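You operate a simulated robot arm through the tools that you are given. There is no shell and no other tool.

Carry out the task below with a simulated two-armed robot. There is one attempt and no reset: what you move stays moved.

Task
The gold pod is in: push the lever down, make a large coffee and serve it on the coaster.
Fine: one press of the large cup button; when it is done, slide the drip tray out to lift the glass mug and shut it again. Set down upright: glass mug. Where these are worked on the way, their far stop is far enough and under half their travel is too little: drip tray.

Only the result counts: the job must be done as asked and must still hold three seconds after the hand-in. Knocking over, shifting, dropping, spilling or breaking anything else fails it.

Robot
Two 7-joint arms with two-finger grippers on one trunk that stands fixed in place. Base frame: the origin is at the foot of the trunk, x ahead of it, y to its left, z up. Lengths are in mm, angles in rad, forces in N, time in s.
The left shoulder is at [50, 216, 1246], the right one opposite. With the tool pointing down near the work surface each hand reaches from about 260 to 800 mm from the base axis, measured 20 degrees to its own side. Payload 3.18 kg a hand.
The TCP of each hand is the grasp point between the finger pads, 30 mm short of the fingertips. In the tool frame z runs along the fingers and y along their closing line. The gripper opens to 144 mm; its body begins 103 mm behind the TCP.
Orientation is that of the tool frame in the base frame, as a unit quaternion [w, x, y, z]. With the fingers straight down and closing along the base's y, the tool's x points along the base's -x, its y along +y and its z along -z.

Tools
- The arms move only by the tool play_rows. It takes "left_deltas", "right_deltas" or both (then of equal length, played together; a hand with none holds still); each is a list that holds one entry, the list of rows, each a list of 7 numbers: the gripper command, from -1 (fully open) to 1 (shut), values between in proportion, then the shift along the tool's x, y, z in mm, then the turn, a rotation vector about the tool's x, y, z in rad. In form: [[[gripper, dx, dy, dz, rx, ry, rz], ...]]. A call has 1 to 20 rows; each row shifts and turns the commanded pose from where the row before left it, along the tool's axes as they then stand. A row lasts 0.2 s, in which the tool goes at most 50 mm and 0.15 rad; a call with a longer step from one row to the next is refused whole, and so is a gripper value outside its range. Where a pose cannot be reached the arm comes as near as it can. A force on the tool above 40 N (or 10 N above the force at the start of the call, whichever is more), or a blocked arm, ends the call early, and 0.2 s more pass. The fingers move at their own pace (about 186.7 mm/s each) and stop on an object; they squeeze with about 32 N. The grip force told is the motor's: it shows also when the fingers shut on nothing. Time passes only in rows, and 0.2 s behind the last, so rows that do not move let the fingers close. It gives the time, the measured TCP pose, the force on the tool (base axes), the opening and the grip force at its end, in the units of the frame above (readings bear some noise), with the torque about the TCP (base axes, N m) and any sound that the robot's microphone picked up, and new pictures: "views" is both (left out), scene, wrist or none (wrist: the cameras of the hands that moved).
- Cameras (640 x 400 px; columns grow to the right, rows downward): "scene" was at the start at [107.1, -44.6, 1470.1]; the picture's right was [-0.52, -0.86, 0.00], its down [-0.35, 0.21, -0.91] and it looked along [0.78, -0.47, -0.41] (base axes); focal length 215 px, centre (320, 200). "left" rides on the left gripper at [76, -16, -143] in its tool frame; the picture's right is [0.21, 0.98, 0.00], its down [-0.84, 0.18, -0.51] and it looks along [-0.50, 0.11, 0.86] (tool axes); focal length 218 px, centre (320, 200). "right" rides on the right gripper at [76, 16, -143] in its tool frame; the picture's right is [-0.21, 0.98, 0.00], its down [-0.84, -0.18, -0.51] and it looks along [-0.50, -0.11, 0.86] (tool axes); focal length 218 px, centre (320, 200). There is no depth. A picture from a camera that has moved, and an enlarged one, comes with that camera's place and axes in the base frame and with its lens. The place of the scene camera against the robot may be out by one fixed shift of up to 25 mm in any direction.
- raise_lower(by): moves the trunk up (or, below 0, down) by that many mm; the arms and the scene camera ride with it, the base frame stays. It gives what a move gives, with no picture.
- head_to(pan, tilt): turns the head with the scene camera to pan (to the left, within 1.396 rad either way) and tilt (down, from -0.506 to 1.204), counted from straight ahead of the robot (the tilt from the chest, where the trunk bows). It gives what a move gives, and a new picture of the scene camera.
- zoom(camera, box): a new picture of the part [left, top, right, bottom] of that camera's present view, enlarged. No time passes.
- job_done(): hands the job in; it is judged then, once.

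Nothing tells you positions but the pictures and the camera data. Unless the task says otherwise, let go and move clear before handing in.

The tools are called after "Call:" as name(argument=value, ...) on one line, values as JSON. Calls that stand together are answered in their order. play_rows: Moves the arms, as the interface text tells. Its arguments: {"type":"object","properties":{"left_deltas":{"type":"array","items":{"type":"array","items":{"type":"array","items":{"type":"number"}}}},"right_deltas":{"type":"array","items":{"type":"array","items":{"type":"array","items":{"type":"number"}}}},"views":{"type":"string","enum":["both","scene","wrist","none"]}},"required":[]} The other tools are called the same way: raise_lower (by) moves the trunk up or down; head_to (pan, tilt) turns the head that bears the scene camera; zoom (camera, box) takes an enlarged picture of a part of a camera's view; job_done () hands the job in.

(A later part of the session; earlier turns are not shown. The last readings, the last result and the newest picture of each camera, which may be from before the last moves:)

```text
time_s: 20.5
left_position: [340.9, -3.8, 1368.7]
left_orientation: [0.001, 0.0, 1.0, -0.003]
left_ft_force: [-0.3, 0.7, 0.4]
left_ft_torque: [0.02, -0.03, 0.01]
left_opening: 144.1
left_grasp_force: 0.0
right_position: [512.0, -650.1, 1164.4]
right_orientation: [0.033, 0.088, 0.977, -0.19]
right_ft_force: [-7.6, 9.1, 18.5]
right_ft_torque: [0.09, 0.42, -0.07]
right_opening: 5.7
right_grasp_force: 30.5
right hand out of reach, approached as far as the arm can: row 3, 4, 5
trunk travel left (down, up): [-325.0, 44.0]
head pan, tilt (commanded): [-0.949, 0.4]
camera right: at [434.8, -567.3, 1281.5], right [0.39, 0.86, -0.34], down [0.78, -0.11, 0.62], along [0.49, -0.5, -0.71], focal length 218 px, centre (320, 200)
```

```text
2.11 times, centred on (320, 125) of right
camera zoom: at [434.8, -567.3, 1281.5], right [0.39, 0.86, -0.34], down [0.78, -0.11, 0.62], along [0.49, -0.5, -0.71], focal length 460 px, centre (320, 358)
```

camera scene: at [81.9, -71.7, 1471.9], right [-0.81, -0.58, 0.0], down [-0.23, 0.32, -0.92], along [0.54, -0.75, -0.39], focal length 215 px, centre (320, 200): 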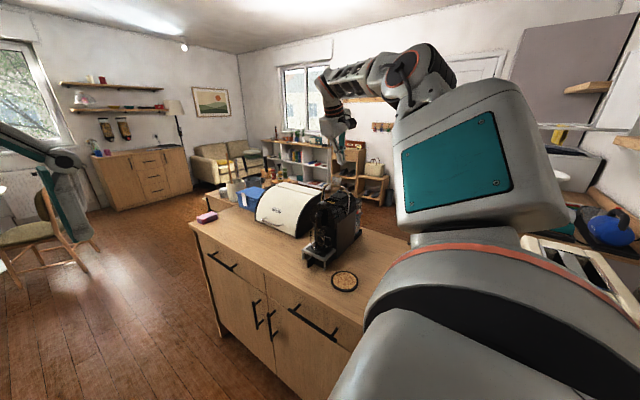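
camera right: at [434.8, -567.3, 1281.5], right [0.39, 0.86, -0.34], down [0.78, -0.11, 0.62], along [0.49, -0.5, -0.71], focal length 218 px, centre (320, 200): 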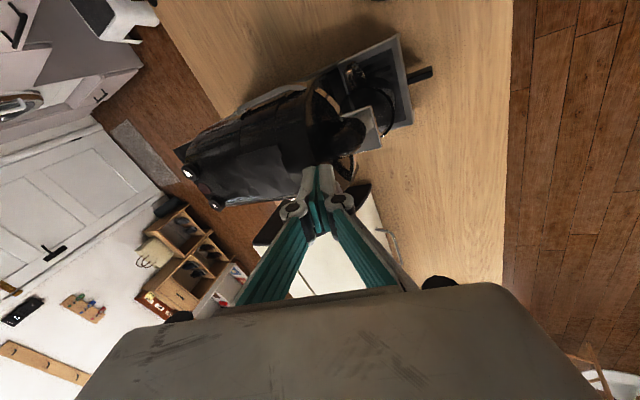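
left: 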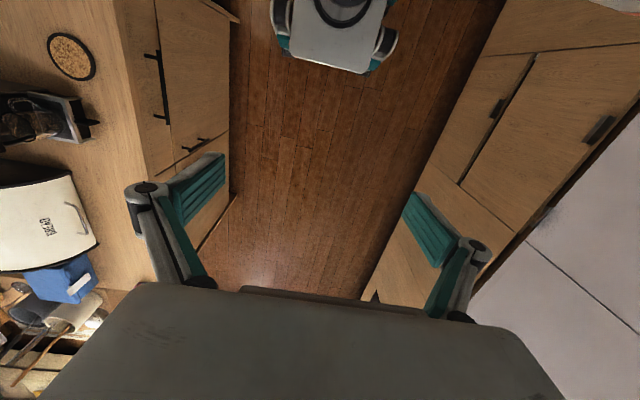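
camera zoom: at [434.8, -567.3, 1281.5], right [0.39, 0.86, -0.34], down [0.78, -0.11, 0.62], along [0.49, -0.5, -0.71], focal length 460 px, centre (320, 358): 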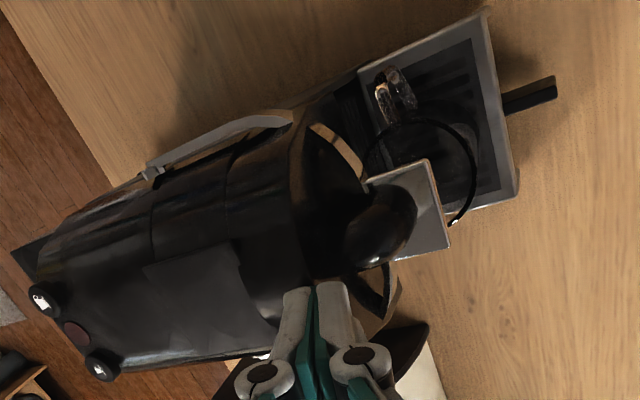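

The lever has swung down to the front and the fingertips are now resting on the machine's head (about 18 N up), so I back off straight away and check the lever.

Call:
play_rows(right_deltas=[[[1, 0, 0, -20, 0, 0, 0], [1, 0, 0, -40, 0, 0, 0], [1, 0, 0, -40, 0, 0, 0]]], views="wrist")

Call:
zoom(camera="scene", box=[300, 160, 380, 280])

Call:
zoom(camera="right", box=[160, 30, 440, 220])

```text
time_s: 21.3
left_position: [343.9, -5.9, 1366.5]
left_orientation: [-0.001, 0.0, 1.0, -0.001]
left_ft_force: [0.1, -0.6, 0.1]
left_ft_torque: [-0.02, -0.03, 0.0]
left_opening: 144.0
left_grasp_force: 0.1
right_position: [506.6, -611.8, 1254.0]
right_orientation: [0.032, 0.091, 0.977, -0.192]
right_ft_force: [-0.8, -0.2, 0.6]
right_ft_torque: [0.0, 0.0, -0.02]
right_opening: 0.0
right_grasp_force: 30.8
trunk travel left (down, up): [-325.0, 44.0]
head pan, tilt (commanded): [-0.949, 0.4]
camera right: at [429.8, -531.1, 1370.5], right [0.39, 0.86, -0.34], down [0.78, -0.11, 0.62], along [0.49, -0.51, -0.71], focal length 218 px, centre (320, 200)
```

right: 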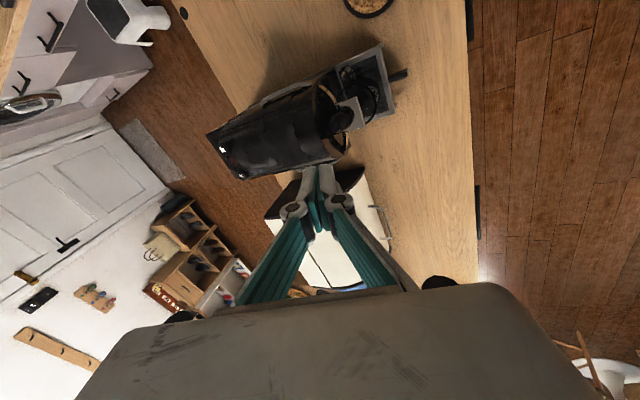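

```text
3.33 times, centred on (340, 220) of scene
camera zoom: at [81.8, -72.0, 1471.8], right [-0.81, -0.58, 0.0], down [-0.23, 0.32, -0.92], along [0.54, -0.75, -0.39], focal length 716 px, centre (253, 133)
```

zoom: 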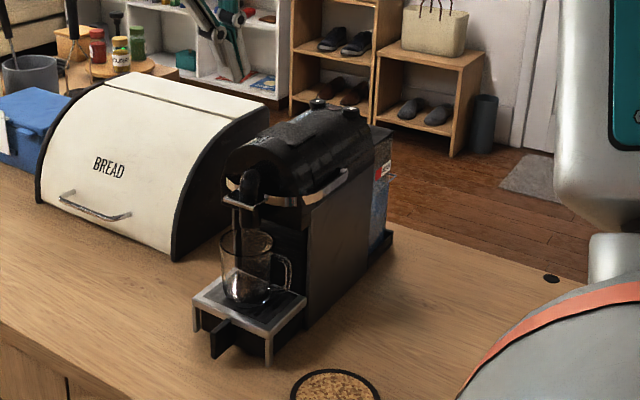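

```text
2.11 times, centred on (300, 125) of right
camera zoom: at [429.8, -531.1, 1370.5], right [0.39, 0.86, -0.34], down [0.78, -0.11, 0.62], along [0.49, -0.51, -0.71], focal length 460 px, centre (362, 358)
```

zoom: 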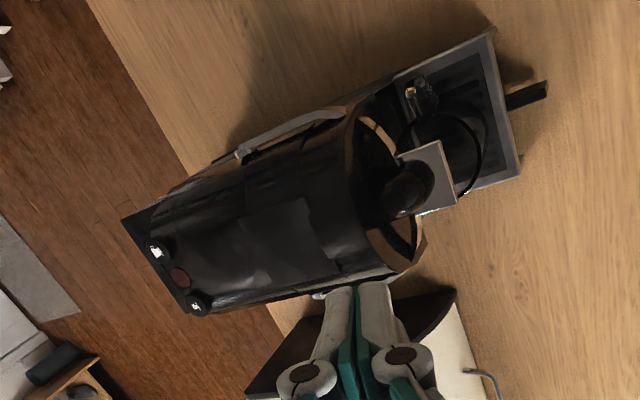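

The lever now lies horizontal at the front, with its tab near [501, -618, 1082] and the pod slot covered. I'll press lightly on the tab to make sure it is at its stop.

Call:
play_rows(right_deltas=[[[1, 5.5, 12.4, 36.3, 0, 0, 0], [1, 5.5, 12.4, 36.3, 0, 0, 0], [1, 5.5, 12.4, 36.3, 0, 0, 0], [1, 0.8, 3, 7.4, 0, 0, 0], [1, 0.8, 3, 7.4, 0, 0, 0]]], views="wrist")

Call:
zoom(camera="scene", box=[300, 160, 380, 280])

Call:
zoom(camera="right", box=[160, 30, 440, 220])

```text
time_s: 22.5
left_position: [342.0, -4.9, 1367.8]
left_orientation: [-0.002, 0.0, 1.0, -0.002]
left_ft_force: [-0.1, -0.1, 0.4]
left_ft_torque: [0.0, -0.02, -0.02]
left_opening: 144.0
left_grasp_force: 0.0
right_position: [502.5, -616.5, 1121.2]
right_orientation: [0.034, 0.09, 0.977, -0.193]
right_ft_force: [3.3, 6.5, 1.6]
right_ft_torque: [0.09, -0.08, 0.12]
right_opening: 0.0
right_grasp_force: 30.7
right hand out of reach, approached as far as the arm can: row 2
trunk travel left (down, up): [-325.0, 44.0]
head pan, tilt (commanded): [-0.949, 0.4]
camera right: at [425.4, -534.5, 1239.1], right [0.39, 0.86, -0.34], down [0.78, -0.11, 0.62], along [0.49, -0.51, -0.71], focal length 218 px, centre (320, 200)
```

right: 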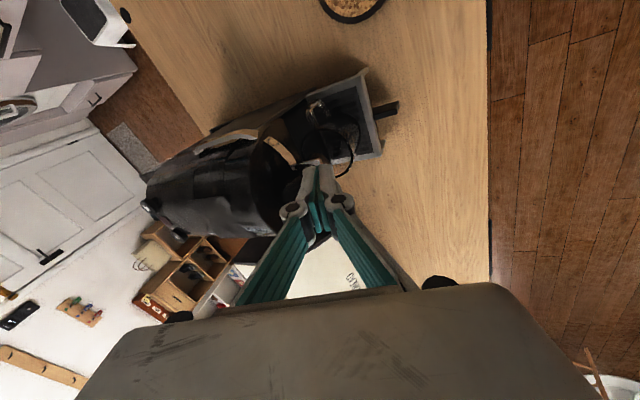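

```text
3.33 times, centred on (340, 220) of scene
camera zoom: at [82.0, -70.6, 1471.9], right [-0.81, -0.58, 0.0], down [-0.23, 0.32, -0.92], along [0.54, -0.75, -0.39], focal length 716 px, centre (253, 133)
```

zoom: 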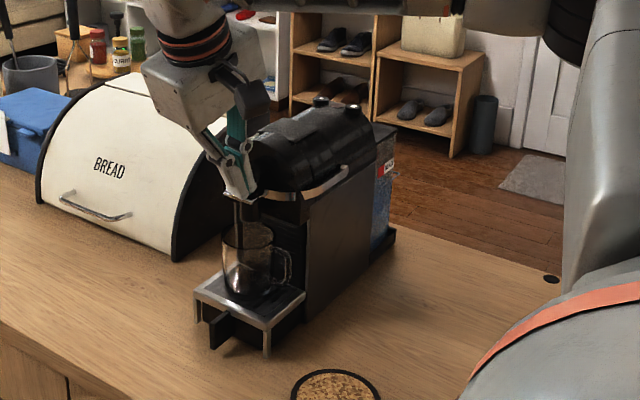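

```text
2.11 times, centred on (300, 125) of right
camera zoom: at [425.4, -534.5, 1239.1], right [0.39, 0.86, -0.34], down [0.78, -0.11, 0.62], along [0.49, -0.51, -0.71], focal length 460 px, centre (362, 358)
```

zoom: 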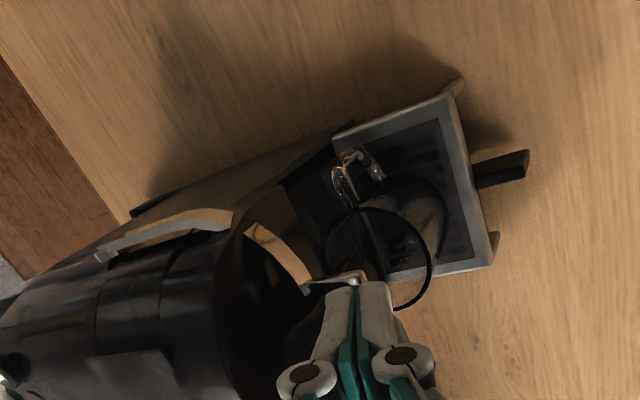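

The fingertip is brushing the spout housing (small +y force). I'll shift forward a little so it presses only the outer part of the tab, then press down gently.

Call:
play_rows(right_deltas=[[[1, 2.3, 12.7, -5.3, 0, 0, 0], [1, 0.6, 2.2, 5.5, 0, 0, 0], [1, 0.6, 2.2, 5.5, 0, 0, 0], [1, 0.6, 2.2, 5.5, 0, 0, 0]]], views="wrist")

Call:
zoom(camera="scene", box=[310, 170, 360, 230])

Call:
zoom(camera="right", box=[240, 80, 400, 200])

```text
time_s: 23.5
left_position: [342.7, -6.4, 1367.6]
left_orientation: [0.0, -0.001, 1.0, -0.002]
left_ft_force: [-0.7, -0.2, -0.5]
left_ft_torque: [-0.02, 0.0, 0.01]
left_opening: 143.9
left_grasp_force: 0.0
right_position: [501.3, -601.9, 1103.0]
right_orientation: [0.032, 0.09, 0.977, -0.192]
right_ft_force: [0.5, 0.2, 0.3]
right_ft_torque: [0.03, -0.01, -0.03]
right_opening: 0.0
right_grasp_force: 31.4
trunk travel left (down, up): [-325.0, 44.0]
head pan, tilt (commanded): [-0.949, 0.4]
camera right: at [424.3, -521.9, 1220.1], right [0.39, 0.86, -0.34], down [0.78, -0.11, 0.62], along [0.49, -0.51, -0.71], focal length 218 px, centre (320, 200)
```

right: 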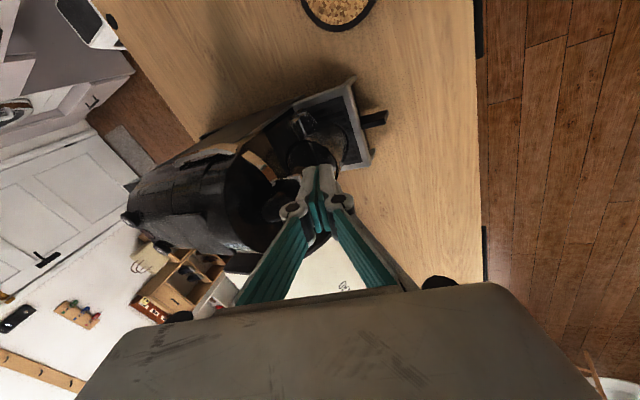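

```text
6.67 times, centred on (335, 200) of scene
camera zoom: at [82.0, -72.1, 1471.8], right [-0.81, -0.58, 0.0], down [-0.23, 0.32, -0.92], along [0.54, -0.75, -0.39], focal length 1432 px, centre (220, 200)
```

zoom: 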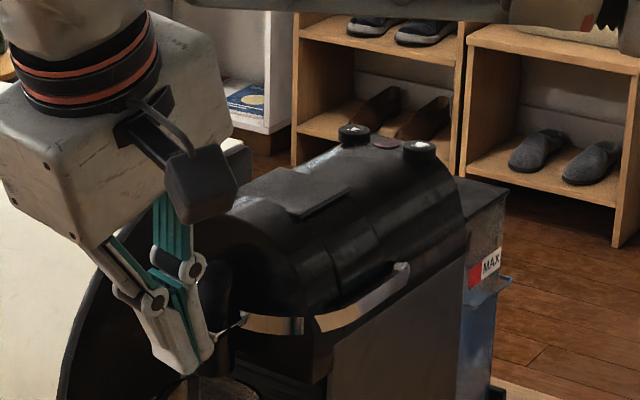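

```text
3.33 times, centred on (320, 140) of right
camera zoom: at [424.3, -521.9, 1220.1], right [0.39, 0.86, -0.34], down [0.78, -0.11, 0.62], along [0.49, -0.51, -0.71], focal length 728 px, centre (320, 400)
```

zoom: 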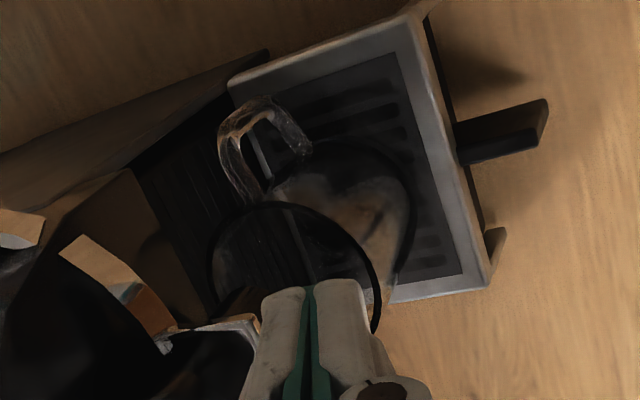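

I'm now just in front of the tab with no contact. I'll retract up and forward for a clean close look at the lever's end position.

Call:
play_rows(right_deltas=[[[1, 0, 0, -40, 0, 0, 0], [1, 0, 0, -40, 0, 0, 0], [1, 0, 25, 0, 0, 0, 0], [1, 0, 25, 0, 0, 0, 0]]], views="wrist")

Call:
zoom(camera="scene", box=[310, 170, 360, 230])

Call:
zoom(camera="right", box=[180, 60, 360, 180])

```text
time_s: 24.5
left_position: [342.1, -5.7, 1368.7]
left_orientation: [0.0, -0.001, 1.0, -0.002]
left_ft_force: [0.4, 0.3, 1.1]
left_ft_torque: [0.0, -0.01, -0.01]
left_opening: 144.0
left_grasp_force: 0.0
right_position: [508.3, -525.0, 1158.2]
right_orientation: [0.034, 0.091, 0.977, -0.192]
right_ft_force: [-0.6, 0.7, 0.2]
right_ft_torque: [-0.02, 0.0, 0.0]
right_opening: 0.0
right_grasp_force: 30.6
trunk travel left (down, up): [-325.0, 44.0]
head pan, tilt (commanded): [-0.949, 0.4]
camera right: at [430.9, -444.3, 1276.5], right [0.39, 0.86, -0.34], down [0.78, -0.11, 0.62], along [0.49, -0.51, -0.71], focal length 218 px, centre (320, 200)
```

right: 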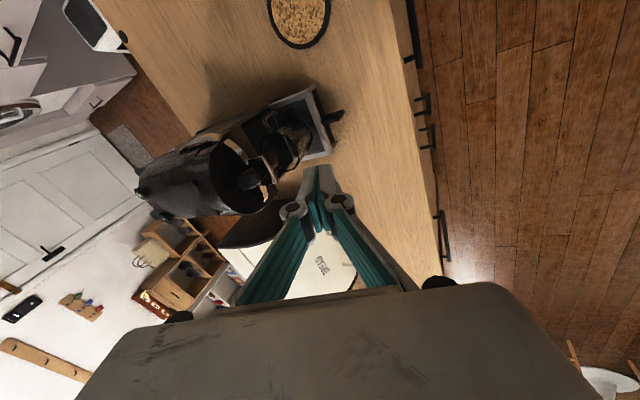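

```text
6.67 times, centred on (335, 200) of scene
camera zoom: at [81.9, -71.3, 1471.8], right [-0.81, -0.58, 0.0], down [-0.23, 0.32, -0.92], along [0.54, -0.75, -0.39], focal length 1432 px, centre (220, 200)
```

zoom: 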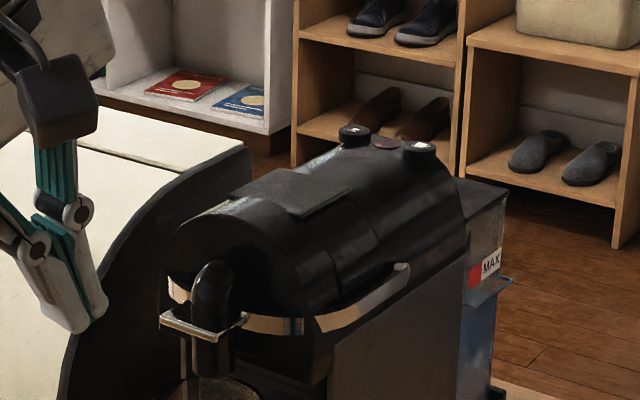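

```text
3.33 times, centred on (270, 120) of right
camera zoom: at [430.9, -444.3, 1276.5], right [0.39, 0.86, -0.34], down [0.78, -0.11, 0.62], along [0.49, -0.51, -0.71], focal length 728 px, centre (487, 467)
```

zoom: 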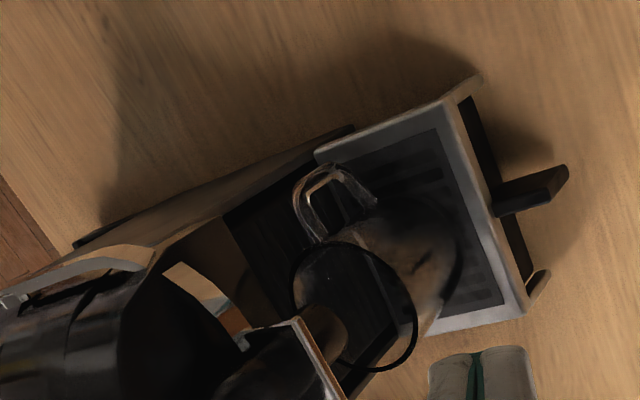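

The lever lies horizontal across the front around the spout. To be sure it is fully home, I'll press gently once on the lever's near corner, beside the spout.

Call:
play_rows(right_deltas=[[[1, 34.4, -6.6, -1, 0, 0, 0], [1, -5.9, -32.8, 13.7, 0, 0, 0], [1, -5.9, -32.8, 13.7, 0, 0, 0], [1, -5.9, -32.8, 13.7, 0, 0, 0], [1, 2, 7.4, 18.5, 0, 0, 0]]], views="wrist")

Call:
zoom(camera="scene", box=[310, 170, 360, 230])

Call:
zoom(camera="right", box=[220, 80, 400, 200])

```text
time_s: 25.7
left_position: [343.4, -7.5, 1367.7]
left_orientation: [-0.001, -0.001, 1.0, -0.002]
left_ft_force: [0.4, 1.1, 0.5]
left_ft_torque: [-0.02, 0.0, -0.01]
left_opening: 143.7
left_grasp_force: 0.2
right_position: [473.8, -636.4, 1138.2]
right_orientation: [0.033, 0.09, 0.977, -0.192]
right_ft_force: [-0.4, -0.1, -0.3]
right_ft_torque: [-0.02, 0.01, -0.05]
right_opening: 0.0
right_grasp_force: 30.8
trunk travel left (down, up): [-325.0, 44.0]
head pan, tilt (commanded): [-0.949, 0.4]
camera right: at [397.4, -555.7, 1255.5], right [0.39, 0.86, -0.34], down [0.78, -0.11, 0.62], along [0.49, -0.51, -0.71], focal length 218 px, centre (320, 200)
```

right: 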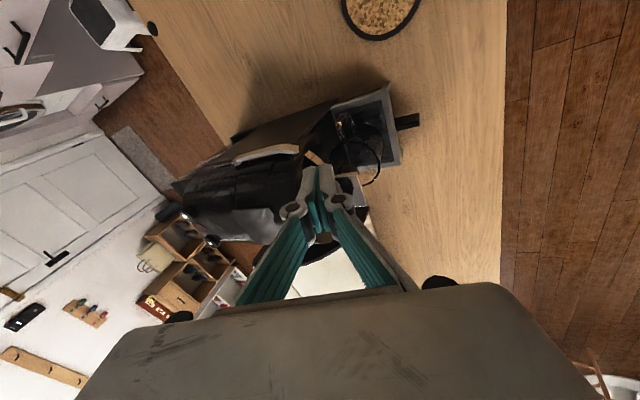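

```text
6.67 times, centred on (335, 200) of scene
camera zoom: at [82.2, -72.0, 1471.8], right [-0.81, -0.58, 0.0], down [-0.23, 0.32, -0.92], along [0.54, -0.75, -0.39], focal length 1432 px, centre (220, 200)
```

zoom: 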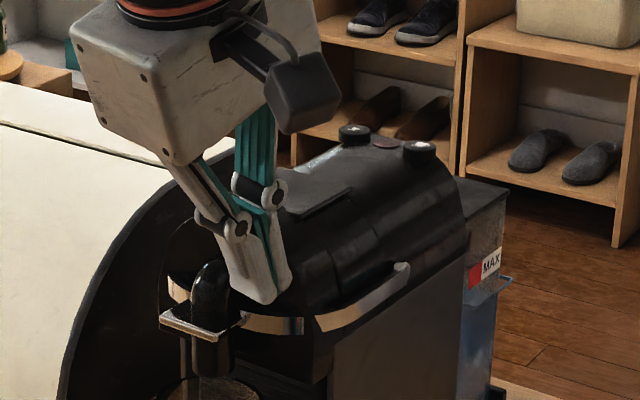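

```text
3.33 times, centred on (310, 140) of right
camera zoom: at [397.4, -555.7, 1255.5], right [0.39, 0.86, -0.34], down [0.78, -0.11, 0.62], along [0.49, -0.51, -0.71], focal length 728 px, centre (353, 400)
```

zoom: 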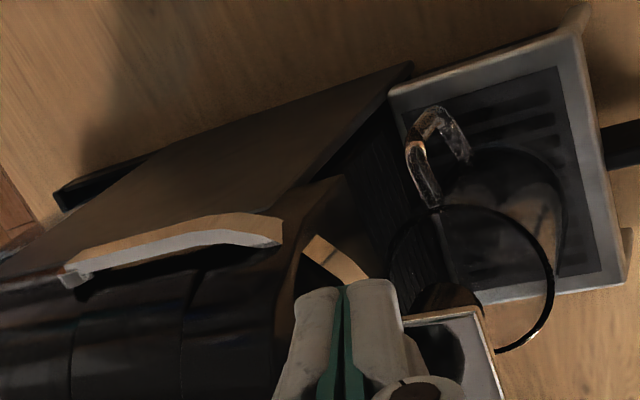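

The fingertip sits right above the lever's crossbar beside the spout. Pressing down in small steps.

Call:
play_rows(right_deltas=[[[1, 0.6, 2.2, 5.5, 0, 0, 0], [1, 0.6, 2.2, 5.5, 0, 0, 0], [1, 0.6, 2.2, 5.5, 0, 0, 0], [1, 0.4, 1.5, 3.7, 0, 0, 0]]], views="none")

Call:
zoom(camera="scene", box=[310, 170, 360, 230])

```text
time_s: 26.7
left_position: [342.4, -7.1, 1367.7]
left_orientation: [0.0, 0.0, 1.0, -0.001]
left_ft_force: [0.1, -0.3, 0.3]
left_ft_torque: [-0.01, 0.01, 0.01]
left_opening: 144.3
left_grasp_force: 0.1
right_position: [474.0, -636.5, 1115.7]
right_orientation: [0.033, 0.091, 0.977, -0.193]
right_ft_force: [0.7, -0.5, 0.8]
right_ft_torque: [-0.02, 0.01, -0.01]
right_opening: 0.0
right_grasp_force: 31.0
trunk travel left (down, up): [-325.0, 44.0]
head pan, tilt (commanded): [-0.949, 0.4]
```

```text
6.67 times, centred on (335, 200) of scene
camera zoom: at [81.9, -72.0, 1471.8], right [-0.81, -0.58, 0.0], down [-0.23, 0.32, -0.92], along [0.54, -0.75, -0.39], focal length 1432 px, centre (220, 200)
```

zoom: 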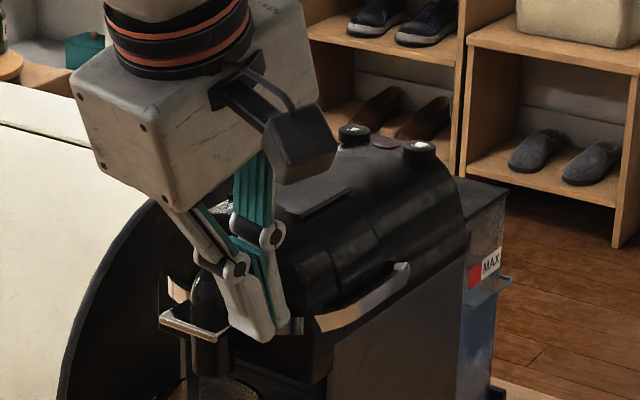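

No contact: the fingers are just in front of the crossbar. I'll lift, shift 12 mm back over it, and press again.

Call:
play_rows(right_deltas=[[[1, -1.4, -5.2, -13, 0, 0, 0], [1, -2, -10.9, 4.6, 0, 0, 0], [1, 0.6, 2.2, 5.5, 0, 0, 0], [1, 0.6, 2.2, 5.5, 0, 0, 0]]], views="none")

Call:
zoom(camera="scene", box=[310, 170, 360, 230])

Call:
zoom(camera="right", box=[220, 80, 400, 200])

```text
time_s: 27.7
left_position: [342.3, -4.4, 1366.2]
left_orientation: [0.0, -0.001, 1.0, -0.001]
left_ft_force: [0.5, -0.3, -0.1]
left_ft_torque: [0.01, -0.02, -0.02]
left_opening: 144.2
left_grasp_force: 0.1
right_position: [475.8, -645.8, 1119.1]
right_orientation: [0.033, 0.09, 0.977, -0.193]
right_ft_force: [1.3, 6.9, 4.1]
right_ft_torque: [0.01, -0.08, 0.08]
right_opening: 0.1
right_grasp_force: 30.8
trunk travel left (down, up): [-325.0, 44.0]
head pan, tilt (commanded): [-0.949, 0.4]
```

```text
6.67 times, centred on (335, 200) of scene
camera zoom: at [81.9, -70.2, 1471.9], right [-0.81, -0.58, 0.0], down [-0.23, 0.32, -0.92], along [0.54, -0.75, -0.39], focal length 1432 px, centre (220, 200)
```

zoom: 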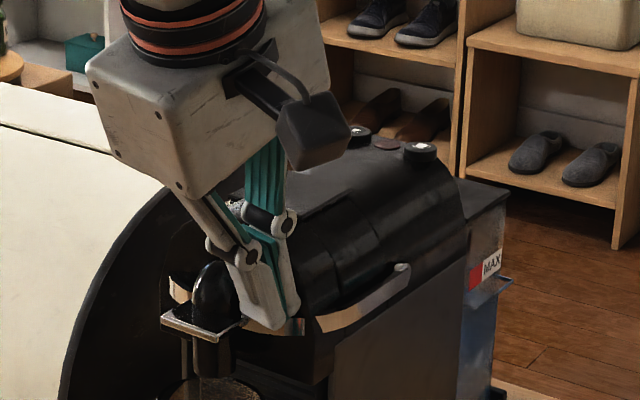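

```text
3.33 times, centred on (310, 140) of right
camera zoom: at [397.6, -564.3, 1236.8], right [0.39, 0.86, -0.34], down [0.78, -0.11, 0.62], along [0.49, -0.51, -0.71], focal length 728 px, centre (353, 400)
```

zoom: 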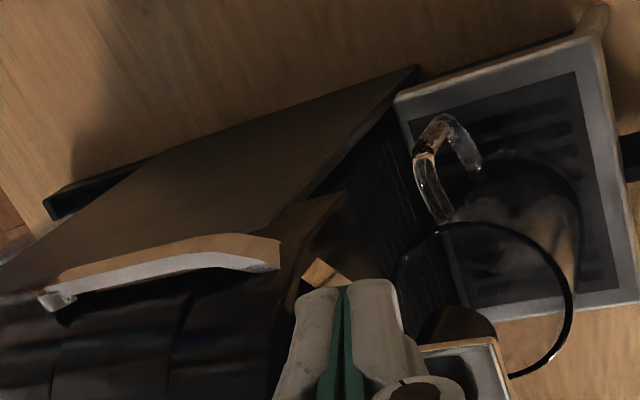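

Now there is contact (about 4 N up). A little further down to see whether the lever gives or holds.

Call:
play_rows(right_deltas=[[[1, 0.4, 1.5, 3.7, 0, 0, 0], [1, 0.4, 1.5, 3.7, 0, 0, 0]]], views="none")

Call:
zoom(camera="scene", box=[310, 170, 360, 230])

```text
time_s: 28.3
left_position: [340.4, -2.8, 1367.5]
left_orientation: [0.0, 0.0, 1.0, -0.002]
left_ft_force: [-0.1, 0.3, -0.9]
left_ft_torque: [0.04, 0.03, 0.01]
left_opening: 144.1
left_grasp_force: 0.1
right_position: [475.1, -644.2, 1114.3]
right_orientation: [0.036, 0.091, 0.976, -0.194]
right_ft_force: [-0.2, 8.3, 24.0]
right_ft_torque: [0.0, -0.09, 0.05]
right_opening: 0.1
right_grasp_force: 31.0
trunk travel left (down, up): [-325.0, 44.0]
head pan, tilt (commanded): [-0.949, 0.4]
```

```text
6.67 times, centred on (335, 200) of scene
camera zoom: at [80.6, -68.8, 1472.3], right [-0.81, -0.58, 0.0], down [-0.23, 0.31, -0.92], along [0.54, -0.75, -0.39], focal length 1432 px, centre (220, 200)
```

zoom: 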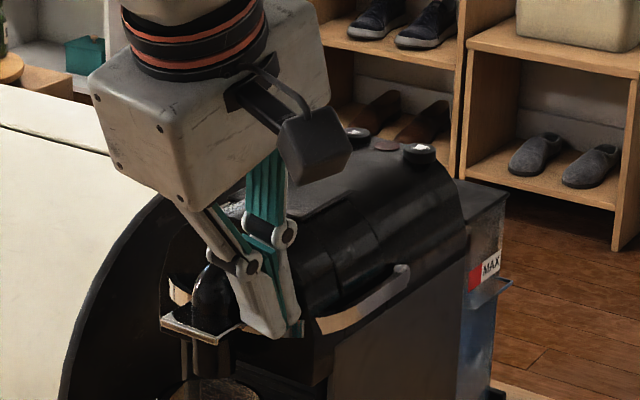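

A hard stop: 24 N with only a millimetre or two of give, so the lever is fully down. Now I lift off and move the closed fingertips to hover above the large cup button at about [477, -825, 1128].

Call:
play_rows(right_deltas=[[[1, -0.5, 1.7, -27.7, 0, 0, 0], [1, -4.5, -16.6, -41.6, 0, 0, 0], [1, -4.5, -16.6, -41.6, 0, 0, 0], [1, -7.3, -41, 17.1, 0, 0, 0], [1, -7.3, -41, 17.1, 0, 0, 0], [1, -7.3, -41, 17.1, 0, 0, 0], [1, -7.3, -41, 17.1, 0, 0, 0]]], views="wrist")

Call:
zoom(camera="scene", box=[310, 140, 360, 200])

Call:
zoom(camera="right", box=[220, 80, 400, 200])

```text
time_s: 29.9
left_position: [344.3, -7.3, 1367.1]
left_orientation: [0.0, -0.001, 1.0, -0.001]
left_ft_force: [0.2, 0.5, -0.3]
left_ft_torque: [0.0, 0.06, 0.01]
left_opening: 143.9
left_grasp_force: 0.0
right_position: [472.4, -817.4, 1225.1]
right_orientation: [0.032, 0.09, 0.977, -0.192]
right_ft_force: [0.3, -0.4, -0.3]
right_ft_torque: [0.05, -0.02, 0.0]
right_opening: 0.1
right_grasp_force: 30.7
trunk travel left (down, up): [-325.0, 44.0]
head pan, tilt (commanded): [-0.949, 0.4]
camera right: at [396.4, -736.3, 1343.3], right [0.39, 0.86, -0.34], down [0.78, -0.11, 0.62], along [0.49, -0.51, -0.71], focal length 218 px, centre (320, 200)
```

right: 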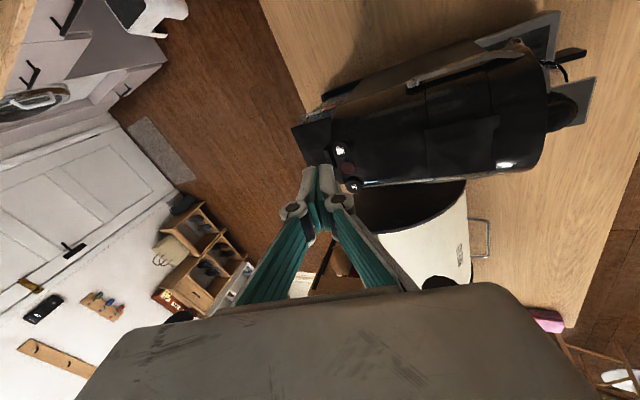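

```text
6.67 times, centred on (335, 170) of scene
camera zoom: at [82.6, -73.0, 1471.6], right [-0.81, -0.58, 0.0], down [-0.23, 0.32, -0.92], along [0.54, -0.75, -0.39], focal length 1432 px, centre (220, 400)
```

zoom: 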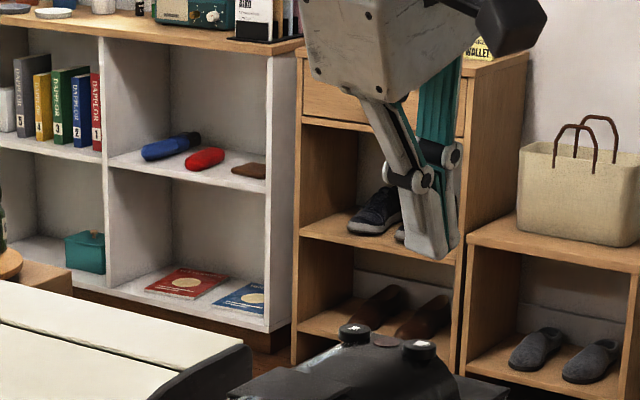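

```text
3.33 times, centred on (310, 140) of right
camera zoom: at [396.4, -736.3, 1343.3], right [0.39, 0.86, -0.34], down [0.78, -0.11, 0.62], along [0.49, -0.51, -0.71], focal length 728 px, centre (353, 400)
```

zoom: 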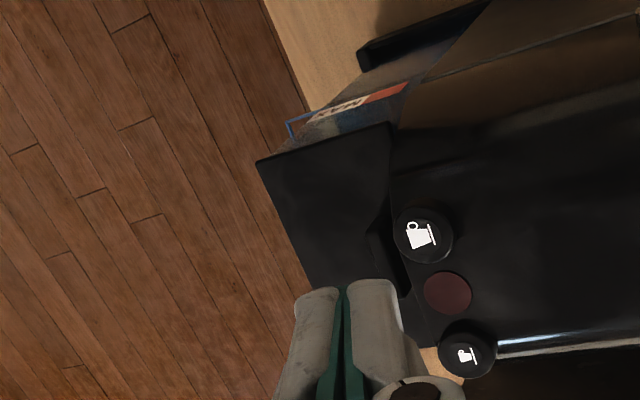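

Fingertips hover about 60 mm above the large cup button, which I put at about [477, -826, 1136]. I'll go down part-way and check alignment before pressing.

Call:
play_rows(right_deltas=[[[1, -0.5, 7.9, 18.6, 0, 0, 0], [1, -0.5, 7.9, 18.6, 0, 0, 0], [1, 0, 0, 0, 0, 0, 0]]], views="none")

Call:
zoom(camera="scene", box=[310, 150, 360, 200])

Call:
zoom(camera="right", box=[260, 100, 380, 190])

```text
time_s: 30.7
left_position: [341.3, -6.3, 1366.7]
left_orientation: [0.0, -0.001, 1.0, -0.002]
left_ft_force: [-0.1, -0.4, 0.2]
left_ft_torque: [0.0, 0.0, 0.01]
left_opening: 144.0
left_grasp_force: 0.1
right_position: [478.4, -816.0, 1185.1]
right_orientation: [0.033, 0.09, 0.977, -0.193]
right_ft_force: [-0.6, 0.3, 0.2]
right_ft_torque: [-0.01, 0.0, -0.05]
right_opening: 0.0
right_grasp_force: 31.1
trunk travel left (down, up): [-325.0, 44.0]
head pan, tilt (commanded): [-0.949, 0.4]
```

```text
8.00 times, centred on (335, 175) of scene
camera zoom: at [81.9, -72.1, 1471.8], right [-0.81, -0.58, 0.0], down [-0.23, 0.32, -0.92], along [0.54, -0.75, -0.39], focal length 1718 px, centre (200, 400)
```

zoom: 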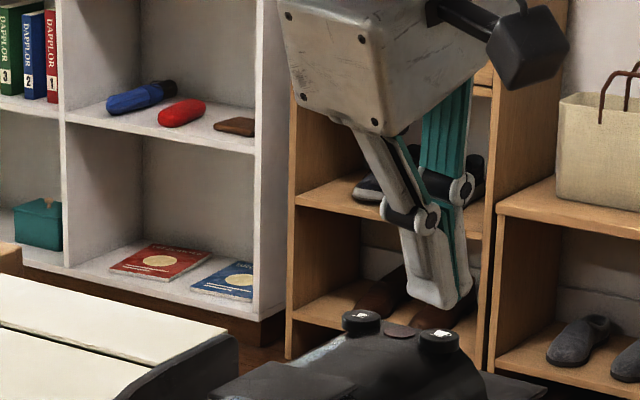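

```text
4.44 times, centred on (320, 145) of right
camera zoom: at [401.0, -734.0, 1302.8], right [0.39, 0.86, -0.34], down [0.78, -0.11, 0.62], along [0.49, -0.51, -0.71], focal length 970 px, centre (320, 444)
```

zoom: 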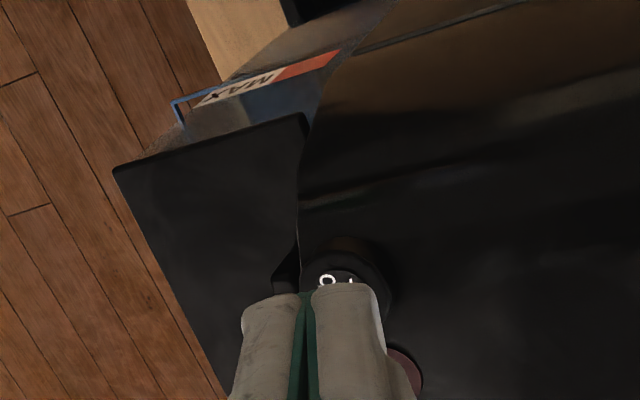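

Alignment is good: the button needs roughly (0, -4, -20) mm from here. Lowering slowly, watching force and sound.

Call:
play_rows(right_deltas=[[[1, 0.7, 1.7, 12.2, 0, 0, 0], [1, 0.3, 1.1, 2.8, 0, 0, 0], [1, 0.3, 1.1, 2.8, 0, 0, 0]]], views="none")

Call:
zoom(camera="scene", box=[325, 155, 365, 195])

```text
time_s: 31.5
left_position: [341.4, -6.0, 1367.6]
left_orientation: [-0.001, 0.0, 1.0, -0.002]
left_ft_force: [0.6, -0.1, -0.3]
left_ft_torque: [0.02, 0.0, -0.02]
left_opening: 143.9
left_grasp_force: 0.0
right_position: [478.8, -818.9, 1167.6]
right_orientation: [0.033, 0.091, 0.977, -0.191]
right_ft_force: [0.7, -0.7, -0.7]
right_ft_torque: [-0.01, -0.03, 0.0]
right_opening: 0.0
right_grasp_force: 30.8
trunk travel left (down, up): [-325.0, 44.0]
head pan, tilt (commanded): [-0.949, 0.4]
```

```text
10.00 times, centred on (345, 175) of scene
camera zoom: at [82.0, -72.2, 1471.8], right [-0.81, -0.58, 0.0], down [-0.23, 0.32, -0.92], along [0.54, -0.75, -0.39], focal length 2147 px, centre (70, 450)
```

zoom: 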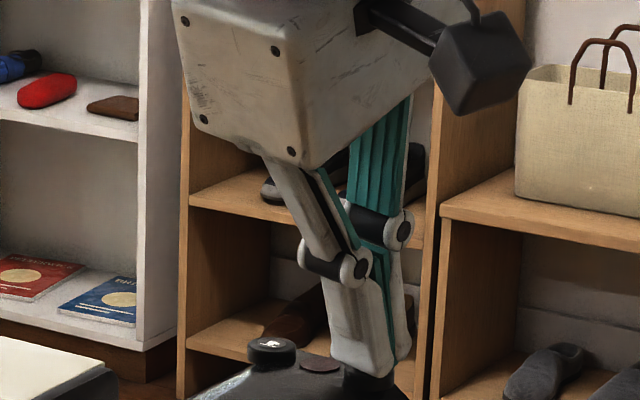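

Still no contact force, and the fingertip is visually right on the button. Continuing in 2 mm steps.

Call:
play_rows(right_deltas=[[[1, 0.2, 0.7, 1.85, 0, 0, 0], [1, 0.2, 0.7, 1.85, 0, 0, 0]]], views="none")

```text
time_s: 32.1
left_position: [342.2, -5.5, 1367.5]
left_orientation: [0.0, -0.001, 1.0, -0.002]
left_ft_force: [-0.4, -0.4, -0.1]
left_ft_torque: [0.0, -0.02, 0.01]
left_opening: 144.0
left_grasp_force: 0.2
right_position: [479.7, -819.4, 1164.0]
right_orientation: [0.034, 0.092, 0.977, -0.192]
right_ft_force: [-0.4, -0.4, 0.5]
right_ft_torque: [-0.01, 0.01, 0.0]
right_opening: 0.0
right_grasp_force: 30.8
trunk travel left (down, up): [-325.0, 44.0]
head pan, tilt (commanded): [-0.949, 0.4]
```

Call:
play_rows(right_deltas=[[[1, 0.2, 0.7, 1.85, 0, 0, 0], [1, 0.2, 0.7, 1.85, 0, 0, 0]]], views="none")

Call:
zoom(camera="scene", box=[330, 165, 360, 195])

Call:
zoom(camera="right", box=[270, 110, 370, 190])

```text
time_s: 32.7
left_position: [342.1, -6.3, 1368.0]
left_orientation: [0.0, 0.0, 1.0, -0.002]
left_ft_force: [-0.3, 0.7, 0.1]
left_ft_torque: [-0.01, 0.0, -0.02]
left_opening: 143.9
left_grasp_force: 0.0
right_position: [479.6, -818.3, 1160.1]
right_orientation: [0.034, 0.09, 0.977, -0.192]
right_ft_force: [0.3, 0.8, 3.8]
right_ft_torque: [0.02, 0.04, -0.02]
right_opening: 0.0
right_grasp_force: 30.8
trunk travel left (down, up): [-325.0, 44.0]
head pan, tilt (commanded): [-0.949, 0.4]
heard: click
```

```text
13.33 times, centred on (345, 180) of scene
camera zoom: at [81.7, -71.6, 1471.9], right [-0.81, -0.58, 0.0], down [-0.23, 0.32, -0.92], along [0.54, -0.75, -0.39], focal length 2863 px, centre (-13, 467)
```

zoom: 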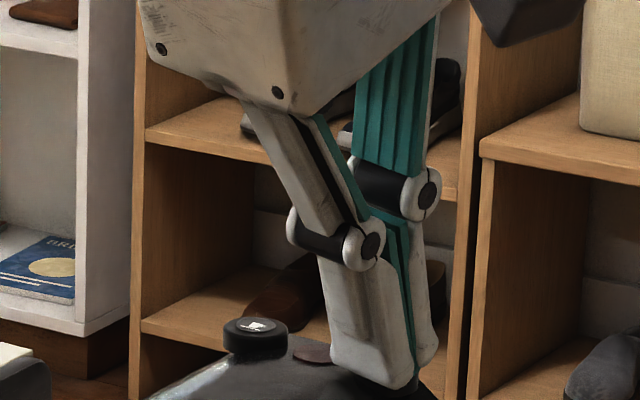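

```text
5.00 times, centred on (320, 150) of right
camera zoom: at [401.9, -737.5, 1277.7], right [0.39, 0.86, -0.34], down [0.78, -0.11, 0.62], along [0.49, -0.51, -0.71], focal length 1091 px, centre (320, 450)
```

zoom: 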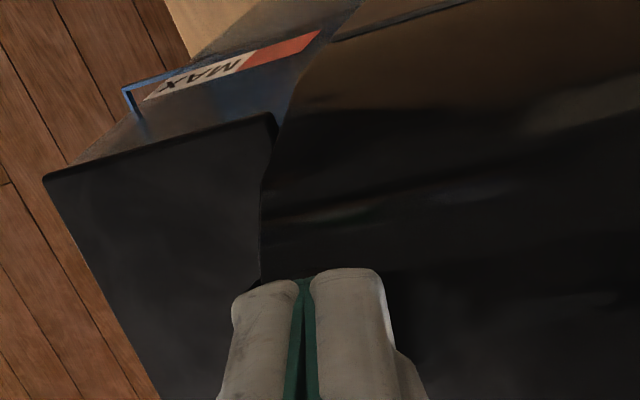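

A click was heard: the large cup button is pressed. I lift straight off and listen for brewing.

Call:
play_rows(right_deltas=[[[1, -1, -3.7, -9.3, 0, 0, 0], [1, -3, -11, -27.7, 0, 0, 0], [1, -3, -11, -27.7, 0, 0, 0]]], views="wrist")

Call:
zoom(camera="scene", box=[300, 160, 380, 260])

Call:
zoom(camera="right", box=[270, 60, 410, 190])

```text
time_s: 33.5
left_position: [342.8, -5.2, 1367.4]
left_orientation: [0.0, -0.001, 1.0, -0.001]
left_ft_force: [0.0, -1.1, -0.7]
left_ft_torque: [0.01, 0.0, -0.02]
left_opening: 144.0
left_grasp_force: 0.0
right_position: [478.5, -818.2, 1228.2]
right_orientation: [0.032, 0.09, 0.977, -0.192]
right_ft_force: [-0.3, -0.3, 1.1]
right_ft_torque: [0.03, 0.01, -0.01]
right_opening: 0.2
right_grasp_force: 30.8
trunk travel left (down, up): [-325.0, 44.0]
head pan, tilt (commanded): [-0.949, 0.4]
camera right: at [400.7, -736.5, 1346.1], right [0.39, 0.86, -0.34], down [0.78, -0.11, 0.62], along [0.49, -0.51, -0.71], focal length 218 px, centre (320, 200)
```

right: 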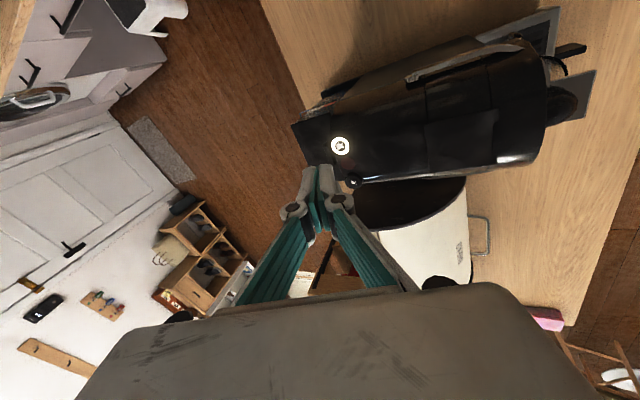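

```text
4.00 times, centred on (340, 210) of scene
camera zoom: at [82.0, -71.6, 1471.8], right [-0.81, -0.58, 0.0], down [-0.23, 0.32, -0.92], along [0.54, -0.75, -0.39], focal length 859 px, centre (240, 160)
```

zoom: 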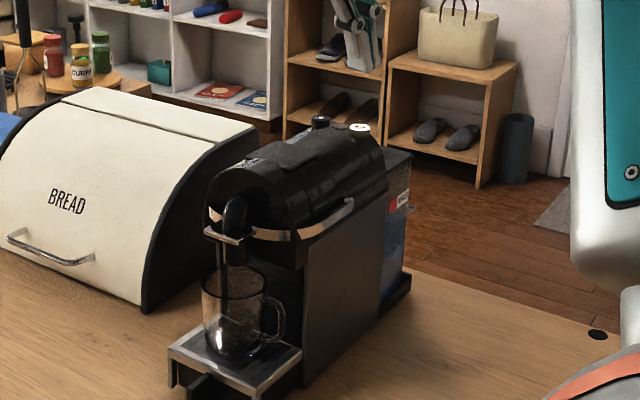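

```text
3.08 times, centred on (340, 125) of right
camera zoom: at [400.7, -736.5, 1346.1], right [0.39, 0.86, -0.34], down [0.78, -0.11, 0.62], along [0.49, -0.51, -0.71], focal length 672 px, centre (258, 431)
```

zoom: 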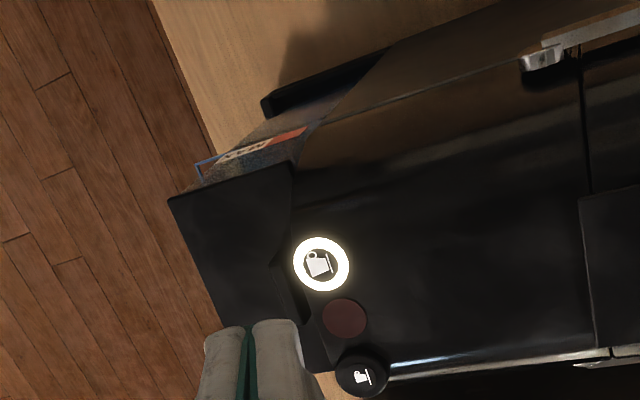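

The large-cup ring is lit, so the machine is working. While it brews I'll bring the hand to clear space in front of the counter edge, level it to fingers-down, and test turning the yaw the other way for gripping the tray handle.

Call:
play_rows(right_deltas=[[[1, 6.7, 38, -19.2, 0, 0, 0], [1, 6.7, 38, -19.2, 0, 0, 0], [1, 6.7, 38, -19.2, 0, 0, 0], [1, 6.7, 38, -19.2, 0, 0, 0], [1, 6.7, 38, -19.2, 0, 0, 0], [1, 6.7, 38, -19.2, 0, 0, 0], [1, 6.7, 38, -19.2, 0, 0, 0], [1, 0, 0, 0, -0.0967, 0.0164, -0.0456], [1, 0, 0, 0, -0.0967, 0.0164, -0.0456], [1, 0, 0, 0, -0.0967, 0.0164, -0.0456], [1, 0, 0, 0, -0.0967, 0.0164, -0.0456], [1, 0, 0, 0, 0, 0, -0.14], [1, 0, 0, 0, 0, 0, -0.14], [1, 0, 0, 0, 0, 0, -0.14], [1, 0, 0, 0, 0, 0, -0.14], [1, 0, 0, 0, 0, 0, -0.14]]], views="both")

```text
time_s: 36.9
left_position: [342.4, -6.1, 1368.0]
left_orientation: [0.001, -0.001, 1.0, -0.001]
left_ft_force: [-0.1, 0.4, -0.9]
left_ft_torque: [0.0, 0.0, -0.02]
left_opening: 144.0
left_grasp_force: 0.1
right_position: [479.4, -517.5, 1251.5]
right_orientation: [0.0, -0.344, 0.939, -0.001]
right_ft_force: [-1.2, 0.0, 0.5]
right_ft_torque: [-0.01, -0.01, -0.01]
right_opening: 0.0
right_grasp_force: 30.7
trunk travel left (down, up): [-325.0, 44.0]
head pan, tilt (commanded): [-0.949, 0.4]
camera scene: at [81.9, -71.8, 1471.8], right [-0.81, -0.58, 0.0], down [-0.23, 0.32, -0.92], along [0.54, -0.75, -0.39], focal length 215 px, centre (320, 200)
camera right: at [409.6, -555.0, 1393.2], right [-0.47, 0.88, 0.0], down [0.76, 0.41, 0.51], along [0.45, 0.24, -0.86], focal length 218 px, centre (320, 200)
```

scene: 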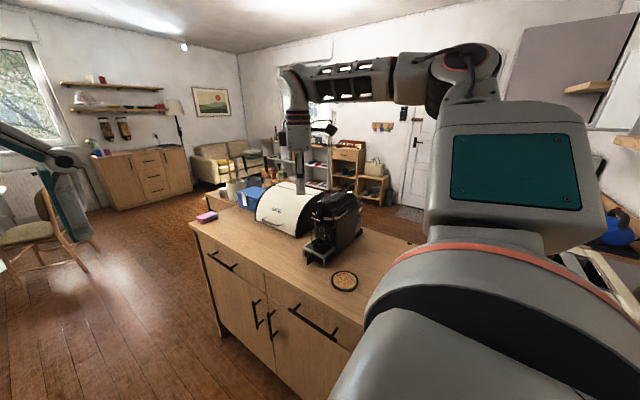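
right: 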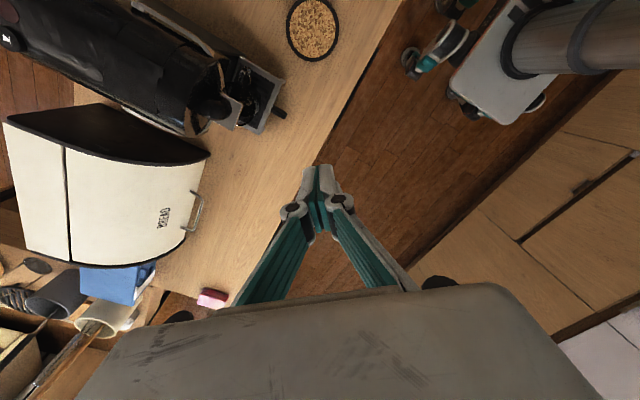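

Negative yaw works without any reach problem. I'll continue to a full quarter turn so the fingers close along x, and check the brewing.

Call:
play_rows(right_deltas=[[[-0.4, 0, 0, 0, 0, 0, -0.145], [-0.4, 0, 0, 0, 0, 0, -0.145], [-0.4, 0, 0, 0, 0, 0, -0.145], [-0.4, 0, 0, 0, 0, 0, -0.145], [-0.4, 0, 0, 0, 0, 0, -0.145], [-0.4, 0, 0, 0, 0, 0, -0.145]]], views="both")

Call:
zoom(camera="scene", box=[295, 180, 375, 300])

Call:
zoom(camera="scene", box=[300, 215, 350, 275])

```text
time_s: 38.3
left_position: [342.5, -5.6, 1368.1]
left_orientation: [-0.001, 0.0, 1.0, -0.002]
left_ft_force: [-0.2, 0.6, 0.8]
left_ft_torque: [-0.01, 0.01, 0.01]
left_opening: 144.1
left_grasp_force: 0.2
right_position: [480.2, -518.2, 1250.3]
right_orientation: [0.001, 0.708, -0.706, 0.0]
right_ft_force: [-0.8, 0.4, 0.8]
right_ft_torque: [0.02, 0.02, -0.02]
right_opening: 100.9
right_grasp_force: 0.0
trunk travel left (down, up): [-325.0, 44.0]
head pan, tilt (commanded): [-0.949, 0.4]
camera scene: at [82.0, -71.9, 1471.8], right [-0.81, -0.58, 0.0], down [-0.23, 0.32, -0.92], along [0.54, -0.75, -0.39], focal length 215 px, centre (320, 200)
camera right: at [462.1, -594.6, 1393.0], right [-0.98, 0.21, 0.0], down [0.18, 0.84, 0.51], along [0.11, 0.5, -0.86], focal length 218 px, centre (320, 200)
```

scene: 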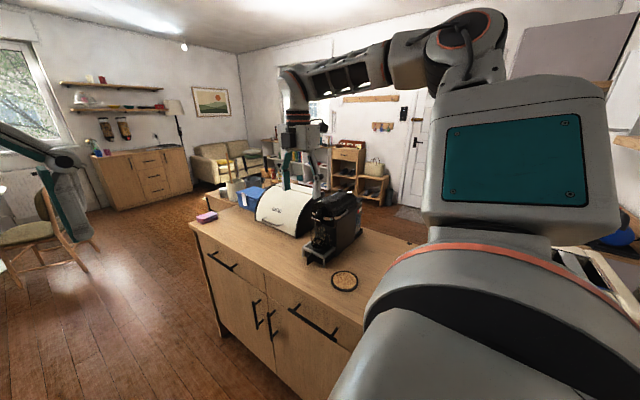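
right: 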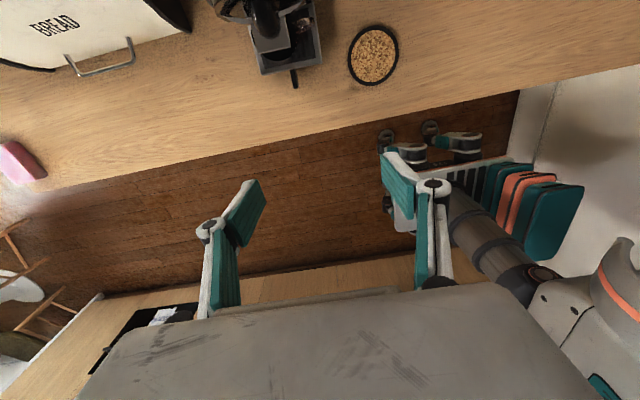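

```text
3.33 times, centred on (335, 240) of scene
camera zoom: at [82.0, -71.9, 1471.8], right [-0.81, -0.58, 0.0], down [-0.23, 0.32, -0.92], along [0.54, -0.75, -0.39], focal length 716 px, centre (270, 67)
```

zoom: 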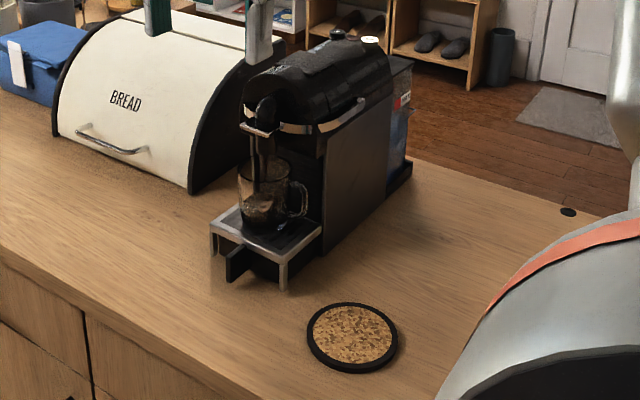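

```text
6.67 times, centred on (325, 245) of scene
camera zoom: at [82.0, -71.9, 1471.8], right [-0.81, -0.58, 0.0], down [-0.23, 0.32, -0.92], along [0.54, -0.75, -0.39], focal length 1432 px, centre (287, -100)
```

zoom: 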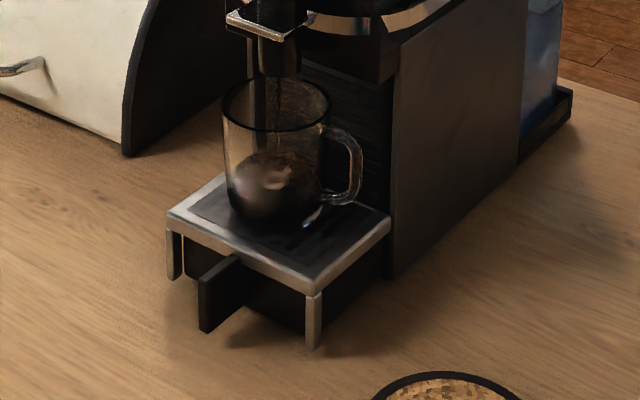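

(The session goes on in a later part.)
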